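You operate a simulated robot arm through the tools that you are given. There is no shell and no other tool. Be economical: measure what you need, move in short steps, check, and stop when the job is done.

You run a simulated robot arm. Do the job below in one go: nothing can be reset, and whatever is moved stays where it is left.

## Task
Take the red paint tin on the bin end of the oak bench and put it away on the door end of the oak bench.

Only the result counts: the job must be done as asked and must still hold three seconds after the hand-in. Knocking over, shifting, dropping, spilling or breaking anything else fails it.

## Robot
A 5-joint arm with a two-finger parallel gripper, fixed in place. Base frame: the origin is at the foot of the arm, x ahead of it, y to its left, z up; the work surface is at about z = 0. Units: mm, degrees, N and s.
With the tool pointing down near the work surface it reaches from about 260 to 680 mm from the base axis. Its first joint turns from -66.0 to 66.0 degrees. The tool tilts only in the upright plane through the base axis and itself; it spins freely about its own axis. Payload 2.9 kg.
The TCP is the grasp point between the finger pads, 30 mm short of the fingertips. In the tool frame z runs along the fingers and y along their closing line. The gripper opens to 110 mm. The fingers are 20 mm wide and 10 mm thick; the gripper's body (48 by 112 mm) begins 55 mm behind the TCP.
Orientation is told as [roll, pitch, yaw] about the base's x, y, z axes, in that order, counted from this pose: with the fingers straight down and closing along the base's y, the tool's x points along the base's -x, its y along +y and its z along -z.

## Interface
- The arm moves only by the tool jog_arm. Its argument "commands" is a list of rows, each a list of 7 numbers: the finger opening in cm, from 0 to 11, then the shift along the tool's x, y, z in units of 200 mm (1.0 is 200 mm), then the turn, a rotation vector about the tool's x, y, z in units of 180 degrees (1.0 is 180 degrees). In form: [[hand, x, y, z, ax, ay, az], ...]. A call has 1 to 10 rows; each row is the pose to reach, as a shift and turn from the pose commanded when the call began, along the tool's axes at that moment. A call with a number of a shift or a turn outside -1 to 1 is refused whole. Rows are played at 5 a second. More than 50 mm and 8.6 degrees between two rows, or a gripper value outside its range, and nothing of the call is played. Where a pose cannot be reached the arm comes as near as it can. A force on the tool above 40 N (or 10 N above the force at the start of the call, whichever is more), or a blocked arm, ends the call early, and 0.2 s more pass. The fingers move at their own pace (about 108 mm/s each) and stop on an object; they squeeze with about 31 N. The grip force told is the motor's: it shows also when the fingers shut on nothing. Time passes only in rows, and 0.2 s behind the last, so rows that repeat a pose let the fingers close. The reply holds the time, the measured pose of the TCP, the force on the tool along the base axes, the opening and the grip force, in the units named above and with some noise, and new pictures: "show" is both (left out), scene, wrist or none.
- Cameras (640 x 400 px; columns grow to the right, rows downward): "scene" is fixed at [1.5, -446.4, 582.3]; the picture's right is [0.96, -0.27, 0.00], its down [-0.21, -0.75, -0.63] and it looks along [0.17, 0.61, -0.77] (base axes); focal length 259 px, centre (320, 200). "wrist" rides on the gripper at [72, 17, -103] in the tool frame; the picture's right is [-0.23, 0.97, 0.00], its down [-0.76, -0.18, -0.62] and it looks along [-0.61, -0.14, 0.78] (tool axes); focal length 222 px, centre (320, 200). There is no depth. A picture from a camera that has moved, and an enlarged one, comes with that camera's place and axes in the base frame and with its lens.
- close_up(camera, box): a new picture of the part [left, top, right, bottom] of that camera's present view, enlarged. No time passes.
- finish_job(): hands the job in; it is judged then, once.

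Work in short steps. Places have to be worked out from the pictures, the camera data and where the tool is seen: move nearer, look again, correct. Check each grasp and each placing, and mend what went wrong. You have 90 turns and 170 pictures in all, those below and enlarged ones among them. Open the gripper and draw the arm clear of the work before you hand the job in, unless the task says otherwise; then end with one line.

The tools are called after ">>>" by a JSON object that holds its "op" and its "data". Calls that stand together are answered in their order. jog_arm: Moves the arm, as the interface text tells. Its arguments: {"type":"object","properties":{"commands":{"type":"array"},"show":{"type":"string","enum":["both","scene","wrist","none"]}},"required":["commands"]} The other tools are called the same way: close_up (camera, box) takes an enlarged picture of a part of a camera's view; finish_job () hands the job in.

At the start:

```text
clock: 0.0
tcp_pos: [328.7, 148.8, 228.8]
orientation: [0.0, 0.1, 0.0]
ft_force: [-0.4, 0.5, 0.9]
grip_width: 109.9
finger_force: 0.1
```

scene: 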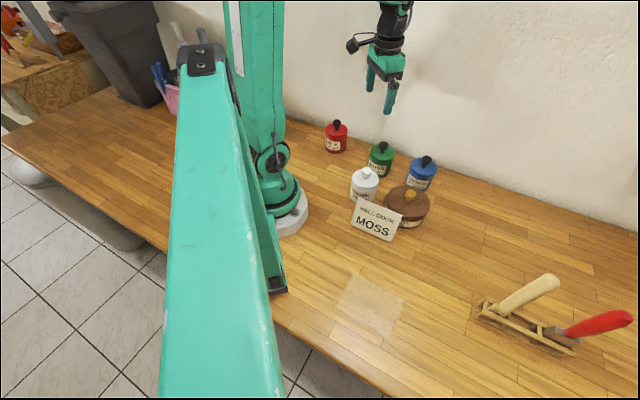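
wrist: 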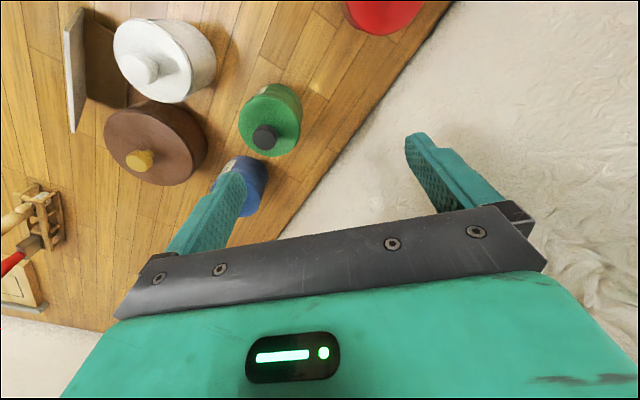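

I'll first look closely at the tins, the card and the far end of the bench.

>>> {"op": "close_up", "data": {"camera": "scene", "box": [290, 100, 450, 250]}}

>>> {"op": "close_up", "data": {"camera": "scene", "box": [310, 240, 640, 400]}}

>>> {"op": "close_up", "data": {"camera": "scene", "box": [0, 0, 240, 150]}}

```text
2.67 times, centred on (370, 175) of scene
camera zoom: at [1.5, -446.4, 582.3], right [0.96, -0.27, 0.0], down [-0.21, -0.75, -0.63], along [0.17, 0.61, -0.77], focal length 691 px, centre (187, 267)
```

zoom: 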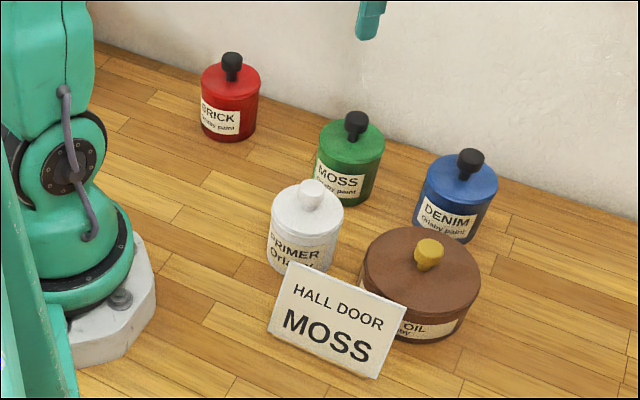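

```text
1.94 times, centred on (475, 320) of scene
camera zoom: at [1.5, -446.4, 582.3], right [0.96, -0.27, 0.0], down [-0.21, -0.75, -0.63], along [0.17, 0.61, -0.77], focal length 503 px, centre (19, -33)
```

zoom: 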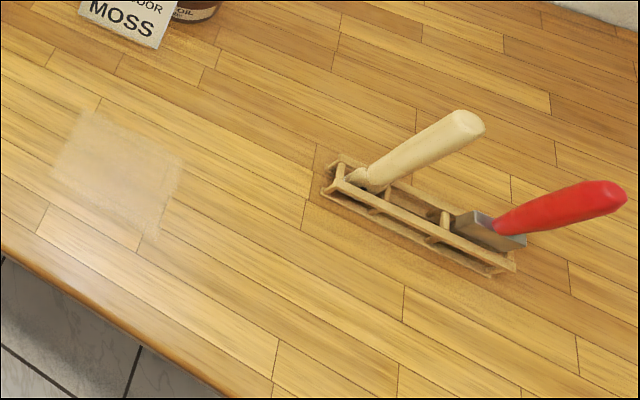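

```text
2.67 times, centred on (120, 75) of scene
camera zoom: at [1.5, -446.4, 582.3], right [0.96, -0.27, 0.0], down [-0.21, -0.75, -0.63], along [0.17, 0.61, -0.77], focal length 691 px, centre (853, 533)
```

zoom: 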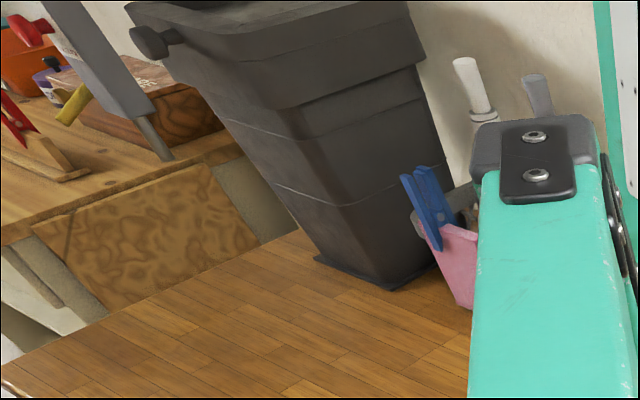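

The red tin (BRICK) stands around (244, 217) and the bench runs diagonally, with the bin end toward (-x,+y) and the other end toward (+x,-y). I'll swing the arm, kept high, toward the far end to see what is there.

>>> {"op": "jog_arm", "data": {"commands": [[11, 0, 0, -0.2, 0, 0, 0], [11, 0, -0.24, -0.25, 0, 0, 0], [11, 0, -0.48, -0.25, 0, 0, 0], [11, 0, -0.72, -0.25, 0, 0, 0], [11, 0, -0.96, -0.25, 0, 0, 0]]}}

```text
clock: 1.2
tcp_pos: [328.1, -41.9, 279.1]
orientation: [-0.1, 0.0, -0.1]
ft_force: [-0.4, -0.3, 0.2]
grip_width: 110.1
finger_force: 0.0
camera wrist: at [254.5, -25.7, 381.9], right [0.23, 0.97, 0.0], down [0.76, -0.18, 0.62], along [0.61, -0.14, -0.78], focal length 222 px, centre (320, 200)
```

scene: 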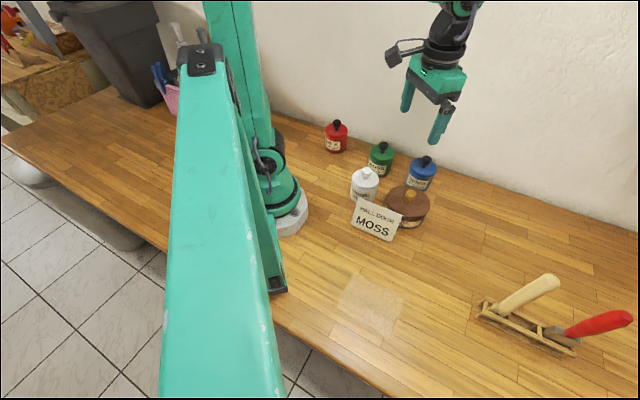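
wrist: 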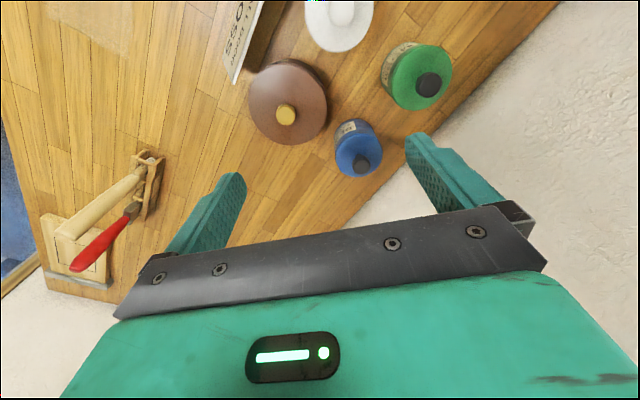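

The bench's far end comes into view at the lower left, with a pale square and something blue below it. I'll swing on to see it fully.

>>> {"op": "jog_arm", "data": {"commands": [[11, 0, -0.2, -0.1, 0, 0, 0.04], [11, 0, -0.4, -0.25, 0, 0, 0.08], [11, 0, -0.6, -0.25, 0, 0, 0.12], [11, 0, -0.8, -0.25, 0, 0, 0.16], [11, 0, -1.0, -0.25, 0, 0, 0.2]]}}

```text
clock: 2.4
tcp_pos: [328.5, -242.0, 327.4]
orientation: [0.0, -0.1, -36.1]
ft_force: [-0.1, -0.2, -0.8]
grip_width: 110.1
finger_force: 0.0
camera wrist: at [278.3, -185.7, 431.1], right [0.76, 0.65, 0.0], down [0.51, -0.59, 0.62], along [0.41, -0.47, -0.78], focal length 222 px, centre (320, 200)
```

scene: 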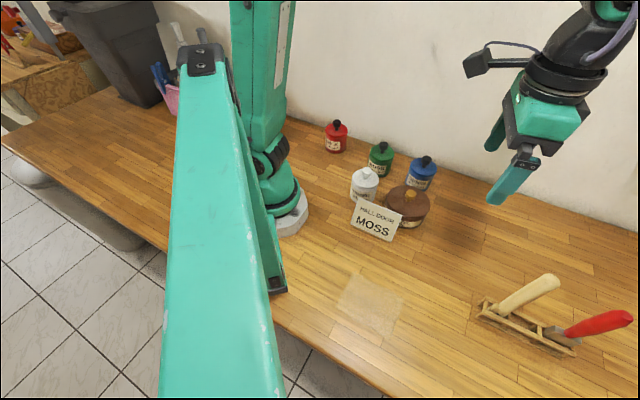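
wrist: 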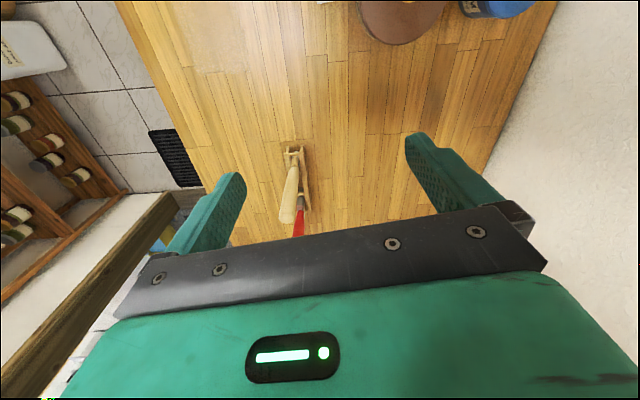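

Beyond the end with the tool rack there is a door frame and door, so that is the door end. Before I take this tin I'll look at the bin end, as the arm hides part of it.

>>> {"op": "jog_arm", "data": {"commands": [[11, 0.14, 0.194, 0, 0, 0, -0.04], [11, 0.282, 0.388, 0, 0, 0, -0.08], [11, 0.423, 0.582, 0, 0, 0, -0.12], [11, 0.564, 0.776, 0, 0, 0, -0.16], [11, 0.706, 0.971, 0, 0, 0, -0.2]], "show": "none"}}

>>> {"op": "jog_arm", "data": {"commands": [[11, 0, 0.2, 0, 0, 0, -0.045], [11, 0, 0.4, 0, 0, 0, -0.09], [11, 0, 0.6, 0, 0, 0, -0.135], [11, 0, 0.8, 0, 0, 0, -0.18], [11, 0, 1.0, 0, 0, 0, -0.225], [11, 0, 1.0, 0, 0, 0, -0.27], [11, 0, 1.0, 0, 0, 0, -0.315]]}}

```text
clock: 3.6
tcp_pos: [327.9, -1.9, 329.4]
orientation: [0.0, 0.0, 0.0]
ft_force: [-0.9, -0.1, 0.5]
grip_width: 109.7
finger_force: 0.1
```

```text
clock: 5.2
tcp_pos: [329.3, 198.6, 328.9]
orientation: [0.0, 0.0, 56.9]
ft_force: [-0.4, -0.2, 0.1]
grip_width: 110.2
finger_force: 0.1
camera wrist: at [274.0, 146.6, 431.6], right [-0.69, 0.72, 0.0], down [0.57, 0.54, 0.62], along [0.45, 0.43, -0.78], focal length 222 px, centre (320, 200)
```

scene: 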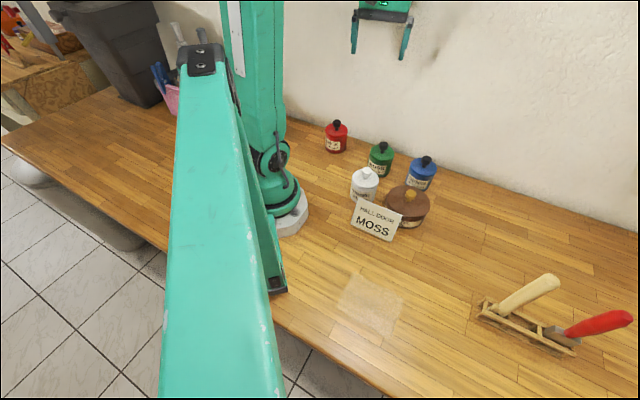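
wrist: 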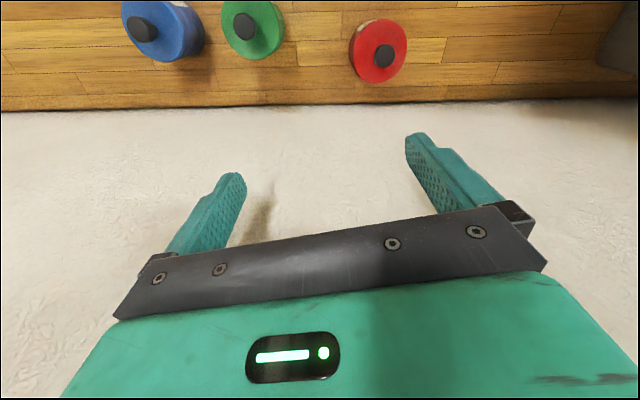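

Only one red tin so far; I'll turn the camera further toward the bin to be sure.

>>> {"op": "jog_arm", "data": {"commands": [[11, 0, 0, 0, 0, 0, -0.045], [11, 0, 0, 0, 0, 0, -0.09], [11, 0, 0, 0, 0, 0, -0.135], [11, 0, 0, 0, 0, 0, -0.18], [11, 0, 0, 0, 0, 0, -0.225], [11, 0, 0, 0, 0, 0, -0.27], [11, 0, 0, 0, 0, 0, -0.315], [11, 0, 0, 0, 0, 0, -0.36], [11, 0, 0, 0, 0, 0, -0.405]], "show": "wrist"}}

```text
clock: 6.0
tcp_pos: [329.2, 193.5, 329.5]
orientation: [0.2, 0.2, 77.1]
ft_force: [-3.8, -4.6, 0.8]
grip_width: 110.1
finger_force: 0.0
stopped in row 3: the force on the tool passed its limit (the readings are from after the stop); the commanded pose is now the measured one
camera wrist: at [295.2, 127.2, 432.3], right [-0.9, 0.44, 0.0], down [0.35, 0.7, 0.62], along [0.27, 0.56, -0.79], focal length 222 px, centre (320, 200)
```

wrist: 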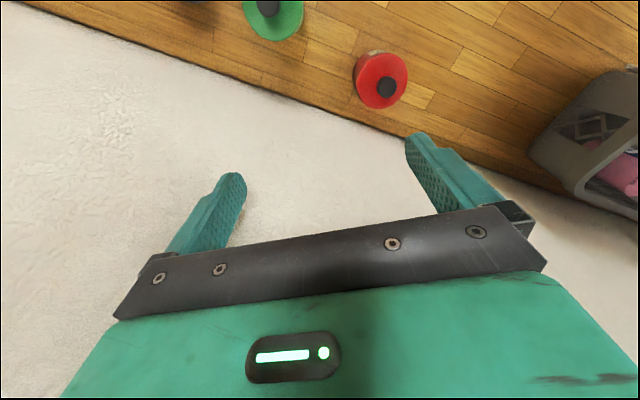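

The gripper brushed the wall, which runs roughly along x+y≈590, so I'll back off and turn to yaw 45° (closing parallel to the wall). From three rays I judge the tin to be near (243, 229), body about 75 mm wide and knob top at about z=100; I'll move above it.

>>> {"op": "jog_arm", "data": {"commands": [[11, 0.15, 0.1, 0.1, 0, 0, 0.036], [11, 0.2, 0.225, 0.25, 0, 0, 0.072], [11, 0.15, 0.35, 0.42, 0, 0, 0.108], [11, 0.05, 0.45, 0.6, 0, 0, 0.144], [11, -0.03, 0.49, 0.65, 0, 0, 0.178]]}}

```text
clock: 7.2
tcp_pos: [234.6, 221.7, 198.8]
orientation: [0.0, 0.3, 45.1]
ft_force: [0.1, 0.2, -0.6]
grip_width: 110.3
finger_force: 0.1
camera wrist: at [170.0, 182.9, 302.5], right [-0.53, 0.85, 0.0], down [0.67, 0.42, 0.62], along [0.53, 0.33, -0.79], focal length 222 px, centre (320, 200)
```

scene: 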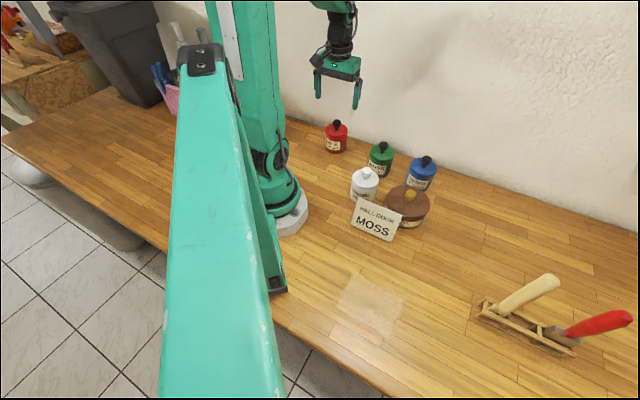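
wrist: 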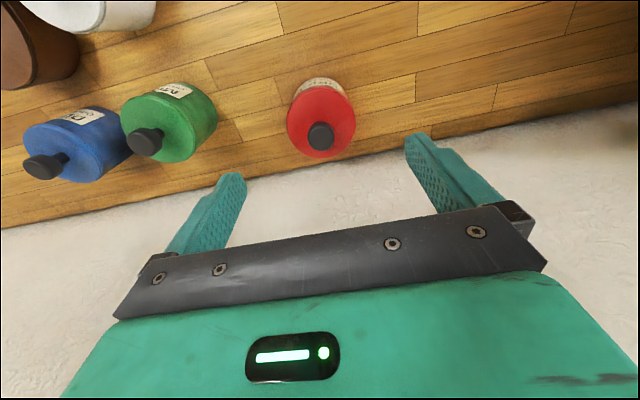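

The tin sits centred between the fingers, about 7 mm further toward the wall than the TCP (≈240, 227). I'll shift that much and descend part-way.

>>> {"op": "jog_arm", "data": {"commands": [[11, -0.037, 0, 0.15, 0, 0, 0], [11, -0.037, 0, 0.35, 0, 0, 0], [11, -0.037, 0, 0.4, 0, 0, 0]]}}

```text
clock: 8.0
tcp_pos: [239.7, 227.1, 118.1]
orientation: [0.0, 0.3, 45.2]
ft_force: [-0.6, 0.6, 0.4]
grip_width: 110.0
finger_force: 0.1
camera wrist: at [175.1, 187.2, 222.5], right [-0.53, 0.85, 0.0], down [0.67, 0.42, 0.62], along [0.53, 0.33, -0.79], focal length 222 px, centre (320, 200)
```

scene: 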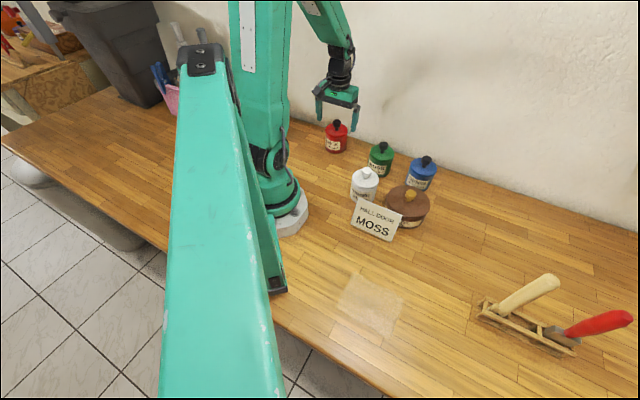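
wrist: 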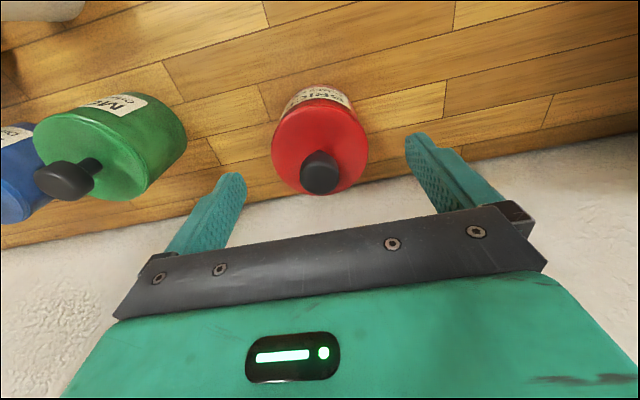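

Still well centred. I'll descend to about z=62 (palm clear of the knob) and look before closing.

>>> {"op": "jog_arm", "data": {"commands": [[11, 0, 0, 0.1, 0, 0, 0], [11, 0, 0, 0.2, 0, 0, 0], [11, 0, 0, 0.28, 0, 0, 0]]}}

>>> {"op": "close_up", "data": {"camera": "scene", "box": [290, 70, 400, 180]}}

```text
clock: 8.8
tcp_pos: [238.7, 225.8, 62.7]
orientation: [0.0, 0.4, 45.2]
ft_force: [-0.1, -0.2, 0.2]
grip_width: 109.9
finger_force: 0.1
camera wrist: at [174.5, 187.3, 166.5], right [-0.53, 0.85, 0.0], down [0.67, 0.42, 0.62], along [0.53, 0.33, -0.79], focal length 222 px, centre (320, 200)
```

scene: 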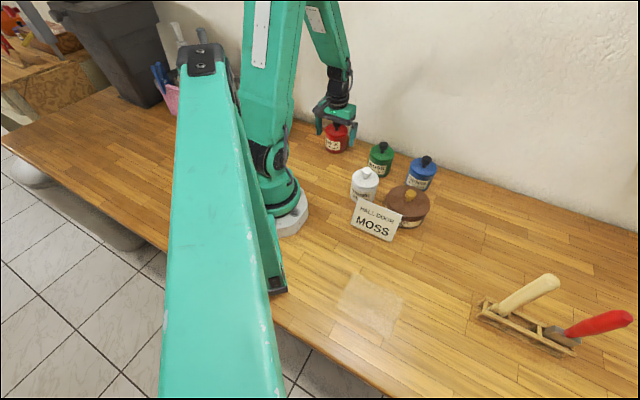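
wrist: 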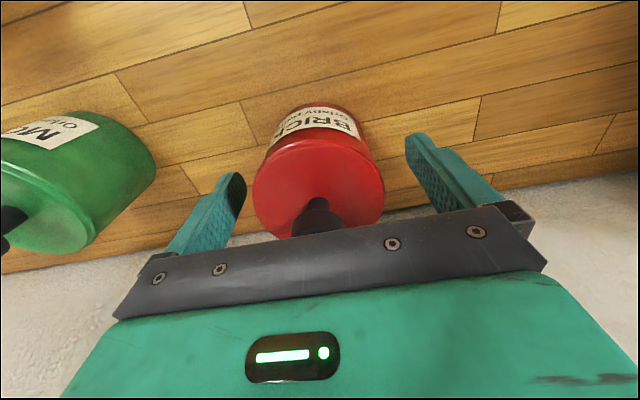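

```text
3.64 times, centred on (345, 125) of scene
camera zoom: at [1.5, -446.4, 582.3], right [0.96, -0.27, 0.0], down [-0.21, -0.75, -0.63], along [0.17, 0.61, -0.77], focal length 943 px, centre (229, 473)
```

zoom: 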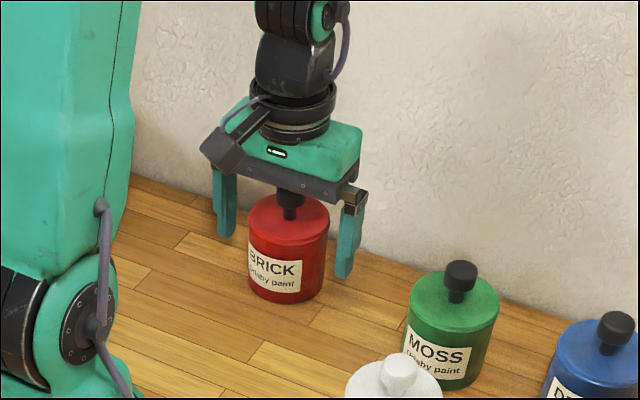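

The tin is between the fingers with the palm clear of the knob. I'll close now, holding the pose.

>>> {"op": "jog_arm", "data": {"commands": [[8, 0, 0, 0, 0, 0, 0], [6, 0, 0, 0, 0, 0, 0], [5, 0, 0, 0, 0, 0, 0], [5, 0, 0, 0, 0, 0, 0]]}}

```text
clock: 9.8
tcp_pos: [237.6, 225.8, 64.1]
orientation: [0.1, 0.3, 45.2]
ft_force: [1.4, -0.3, 0.7]
grip_width: 71.6
finger_force: 31.4
camera wrist: at [174.5, 187.3, 166.6], right [-0.53, 0.85, 0.0], down [0.67, 0.42, 0.62], along [0.53, 0.33, -0.79], focal length 222 px, centre (320, 200)
```

scene: 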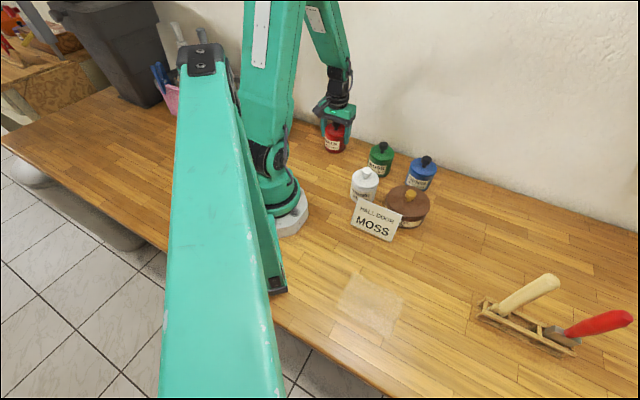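
wrist: 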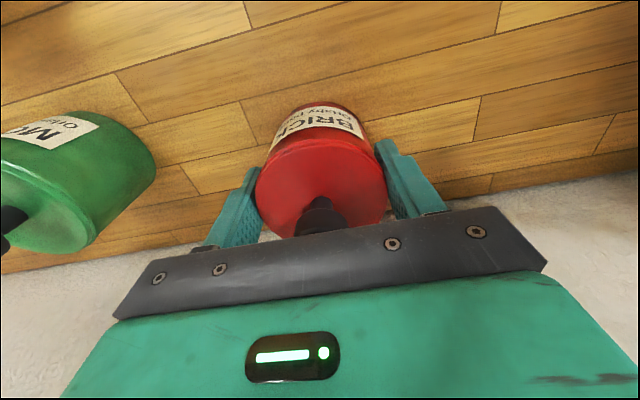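

Grip holds on 71.6 mm at 31 N. I'll lift straight up and check.

>>> {"op": "jog_arm", "data": {"commands": [[5, 0, 0, -0.1, 0, 0, 0], [5, 0, 0, -0.3, 0, 0, 0], [5, 0, 0, -0.5, 0, 0, 0], [5, 0, 0, -0.7, 0, 0, 0], [5, 0, 0, -0.85, 0, 0, 0]]}}

```text
clock: 11.0
tcp_pos: [239.9, 226.0, 233.9]
orientation: [0.0, 0.4, 45.2]
ft_force: [0.1, -0.3, -8.0]
grip_width: 71.4
finger_force: 31.1
camera wrist: at [175.5, 186.9, 336.7], right [-0.53, 0.85, 0.0], down [0.67, 0.42, 0.62], along [0.52, 0.33, -0.79], focal length 222 px, centre (320, 200)
```

scene: 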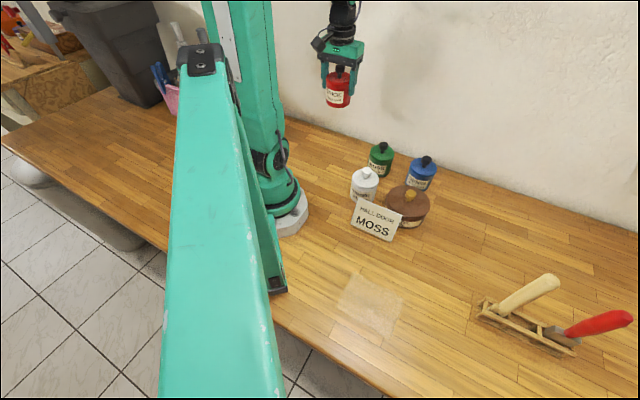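
wrist: 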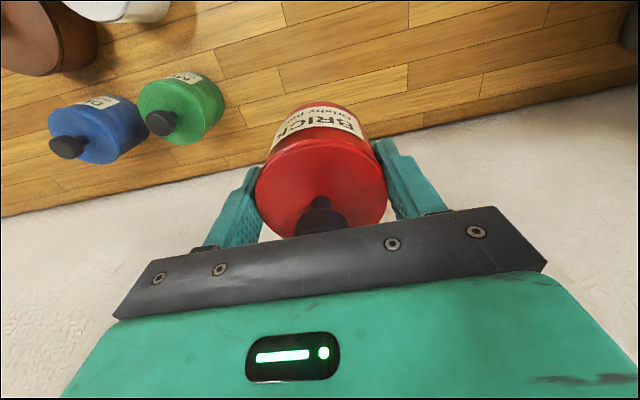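

The tin is held upright and lifted with clear weight. I'll place it on clear wood at the door end, about (560, -280), beside the rack on the wall side. I carry it there in stages at this height, well above the other tins.

>>> {"op": "jog_arm", "data": {"commands": [[5, 0.045, -0.195, 0, 0, 0, 0.028], [5, 0.09, -0.39, 0, 0, 0, 0.056], [5, 0.134, -0.585, 0, 0, 0, 0.084], [5, 0.179, -0.78, 0, 0, 0, 0.112], [5, 0.224, -0.975, 0, 0, 0, 0.14]], "show": "scene"}}

```text
clock: 12.2
tcp_pos: [345.7, 56.7, 233.8]
orientation: [0.0, 0.3, 20.0]
ft_force: [0.8, -1.2, -8.2]
grip_width: 71.9
finger_force: 30.7
```

scene: 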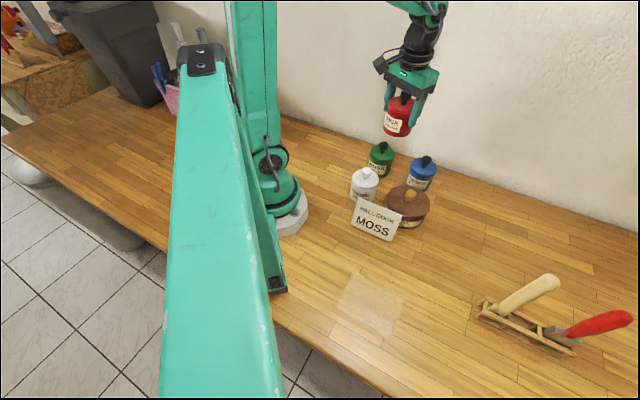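

On course and the grip is steady; next stage.

>>> {"op": "jog_arm", "data": {"commands": [[5, -0.043, -0.195, 0, 0, 0, 0.028], [5, -0.086, -0.39, 0, 0, 0, 0.056], [5, -0.128, -0.585, 0, 0, 0, 0.084], [5, -0.171, -0.78, 0, 0, 0, 0.112], [5, -0.213, -0.977, 0, 0, 0, 0.14]], "show": "scene"}}

```text
clock: 13.4
tcp_pos: [453.0, -112.3, 232.8]
orientation: [0.0, 0.2, -5.3]
ft_force: [0.3, -0.4, -7.0]
grip_width: 71.8
finger_force: 31.2
```

scene: 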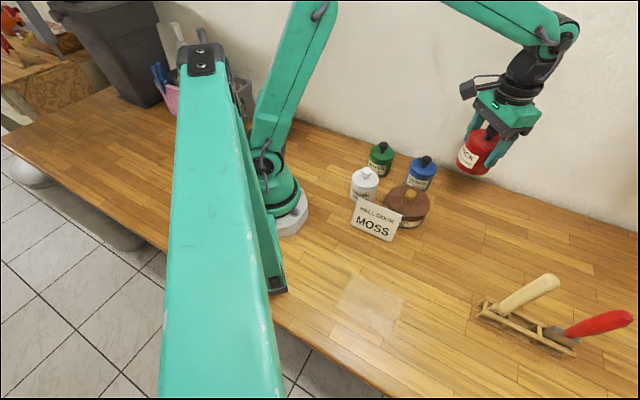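

Next, the last leg to above (560, -280).

>>> {"op": "jog_arm", "data": {"commands": [[5, -0.121, -0.159, 0, 0, 0, 0.024], [5, -0.242, -0.318, 0, 0, 0, 0.048], [5, -0.363, -0.477, 0, 0, 0, 0.072], [5, -0.485, -0.636, 0, 0, 0, 0.096], [5, -0.606, -0.795, 0, 0, 0, 0.12]]}}

```text
clock: 14.6
tcp_pos: [558.4, -281.1, 231.9]
orientation: [0.0, 0.3, -26.9]
ft_force: [0.6, 1.0, -7.6]
grip_width: 71.4
finger_force: 31.0
camera wrist: at [500.4, -234.2, 335.5], right [0.64, 0.77, 0.0], down [0.6, -0.51, 0.62], along [0.47, -0.4, -0.79], focal length 222 px, centre (320, 200)
```

scene: 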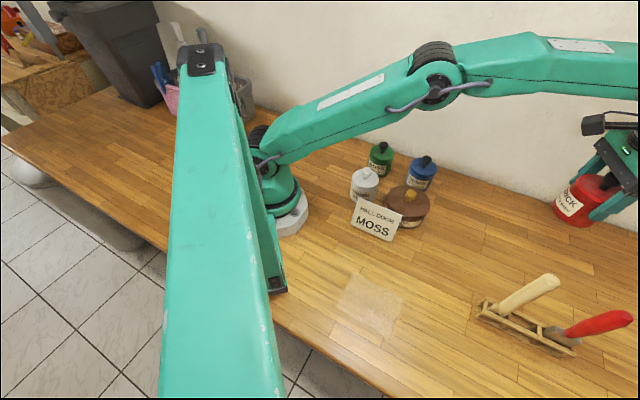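
wrist: 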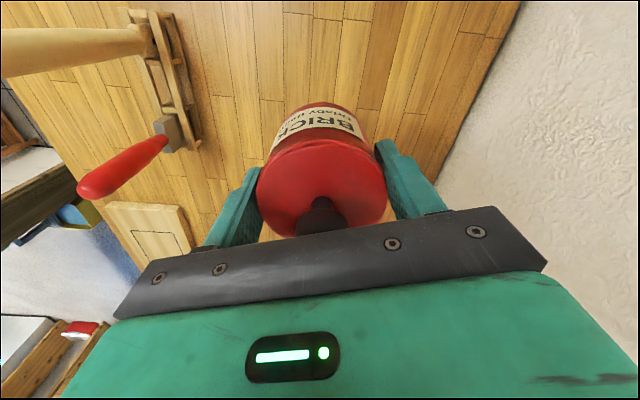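

The tin is over clear wood, with about 150 mm to the rack handles. It was gripped with the TCP at z≈63.5, so I'll lower to about 70 first.

>>> {"op": "jog_arm", "data": {"commands": [[5, 0, 0, 0.2, 0, 0, 0], [5, 0, 0, 0.4, 0, 0, 0], [5, 0, 0, 0.6, 0, 0, 0], [5, 0, 0, 0.74, 0, 0, 0], [5, 0, 0, 0.81, 0, 0, 0]]}}

```text
clock: 15.8
tcp_pos: [557.0, -281.4, 70.4]
orientation: [0.0, 0.2, -26.9]
ft_force: [0.8, 0.0, -9.3]
grip_width: 71.9
finger_force: 30.7
camera wrist: at [500.1, -234.6, 173.6], right [0.64, 0.77, 0.0], down [0.6, -0.5, 0.62], along [0.47, -0.4, -0.78], focal length 222 px, centre (320, 200)
```

scene: 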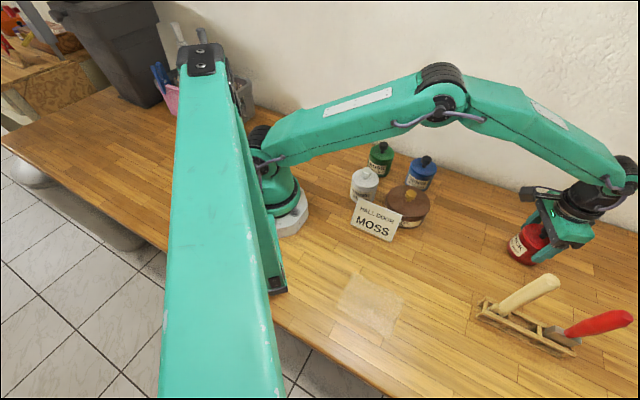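
wrist: 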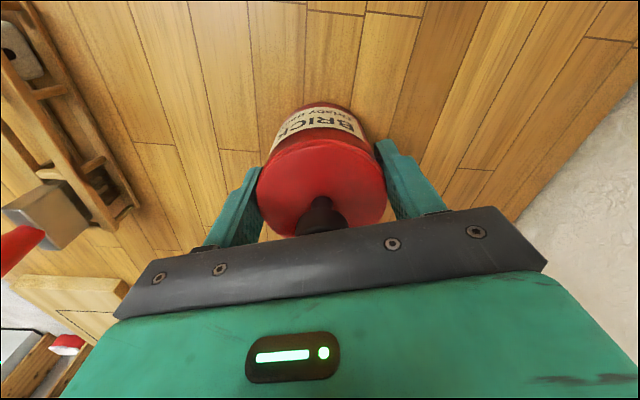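

Still hanging free at full weight. I'll go down in fine steps until contact shows.

>>> {"op": "jog_arm", "data": {"commands": [[5, 0, 0, 0.01, 0, 0, 0], [5, 0, 0, 0.02, 0, 0, 0], [5, 0, 0, 0.027, 0, 0, 0], [5, 0, 0, 0.032, 0, 0, 0]], "show": "none"}}

```text
clock: 16.8
tcp_pos: [557.9, -281.3, 64.3]
orientation: [0.0, 0.2, -26.7]
ft_force: [-0.4, 0.5, -5.9]
grip_width: 71.9
finger_force: 30.9
```

The load is starting to come off (about -8 to -6 N), so the tin is near contact. I'll go a touch lower.

>>> {"op": "jog_arm", "data": {"commands": [[5, 0, 0, 0.004, 0, 0, 0], [5, 0, 0, 0.007, 0, 0, 0], [5, 0, 0, 0.007, 0, 0, 0]], "show": "none"}}

```text
clock: 17.6
tcp_pos: [556.5, -282.3, 66.4]
orientation: [0.0, 0.0, -26.8]
ft_force: [-6.5, 4.1, 10.4]
grip_width: 71.5
finger_force: 31.2
```

Contact is clear: force is now +10 N up. I'll open the fingers gently, holding the pose.

>>> {"op": "jog_arm", "data": {"commands": [[8, 0, 0, 0, 0, 0, 0], [9.5, 0, 0, 0, 0, 0, 0], [11, 0, 0, 0, 0, 0, 0], [11, 0, 0, 0, 0, 0, 0]]}}

```text
clock: 18.6
tcp_pos: [557.5, -281.9, 62.9]
orientation: [0.1, 0.2, -26.7]
ft_force: [0.2, 0.3, 1.0]
grip_width: 110.0
finger_force: 0.1
camera wrist: at [500.1, -234.0, 166.5], right [0.64, 0.77, 0.0], down [0.6, -0.5, 0.62], along [0.48, -0.4, -0.78], focal length 222 px, centre (320, 200)
```

scene: 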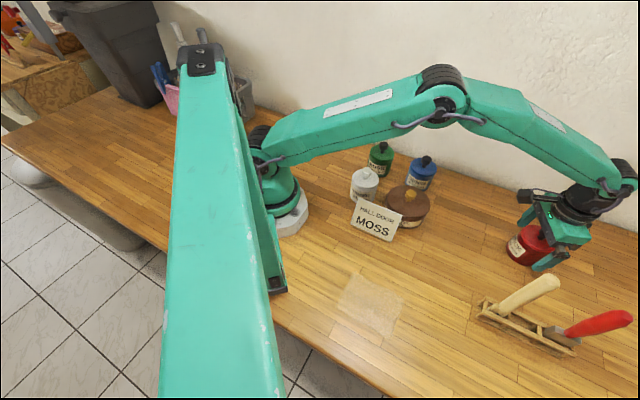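
wrist: 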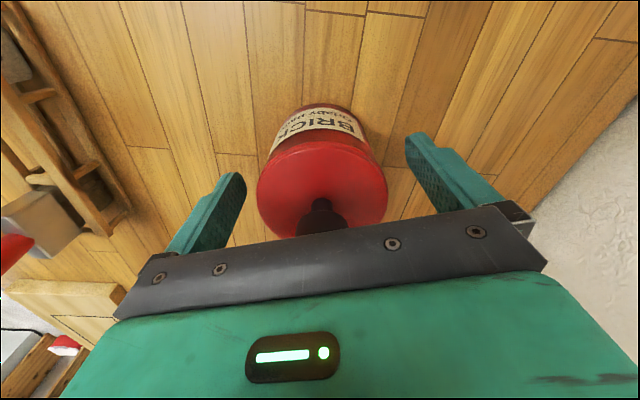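

The tin stands free. I'll withdraw straight up, then back off toward the base.

>>> {"op": "jog_arm", "data": {"commands": [[11, 0, 0, -0.1, 0, 0, 0], [11, 0, 0, -0.3, 0, 0, 0], [11, 0, 0, -0.5, 0, 0, 0], [11, 0, 0, -0.7, 0, 0, 0], [11, 0, 0, -0.9, 0, 0, 0], [11, 0.2, 0.1, -0.95, 0, 0, 0], [11, 0.4, 0.2, -1.0, 0, 0, 0], [11, 0.6, 0.3, -1.0, 0, 0, 0], [11, 0.6, 0.3, -1.0, 0, 0, 0]]}}

```text
clock: 20.6
tcp_pos: [478.8, -172.9, 263.7]
orientation: [0.0, 0.3, -26.8]
ft_force: [-0.2, 0.2, 0.4]
grip_width: 109.9
finger_force: 0.1
camera wrist: at [420.8, -125.2, 366.4], right [0.64, 0.77, 0.0], down [0.6, -0.5, 0.62], along [0.48, -0.4, -0.78], focal length 222 px, centre (320, 200)
```

scene: 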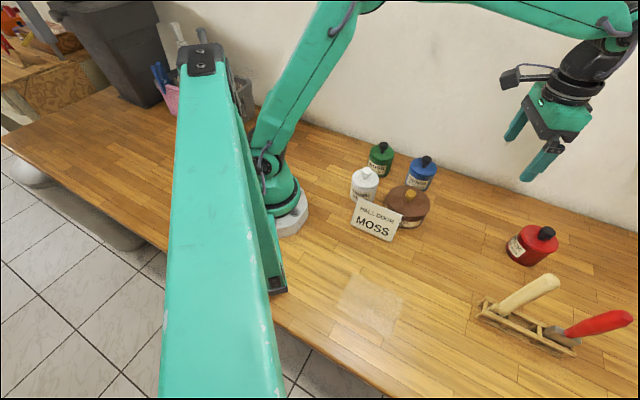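
wrist: 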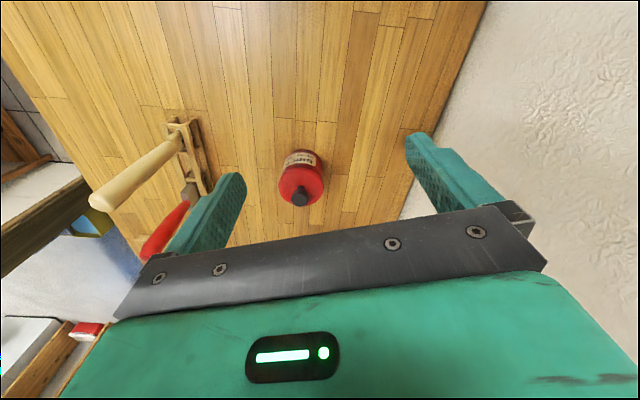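

The red tin stands upright at the door end, nothing else has moved and the arm is clear, so I'm handing in.

>>> {"op": "finish_job", "data": {}}

```text
The job is handed in.
```

The red paint tin (BRICK) now stands upright on the door end of the oak bench, beside the tool rack at about (557, -282) mm; nothing else was moved, though the gripper lightly brushed the wall once while I was looking around.
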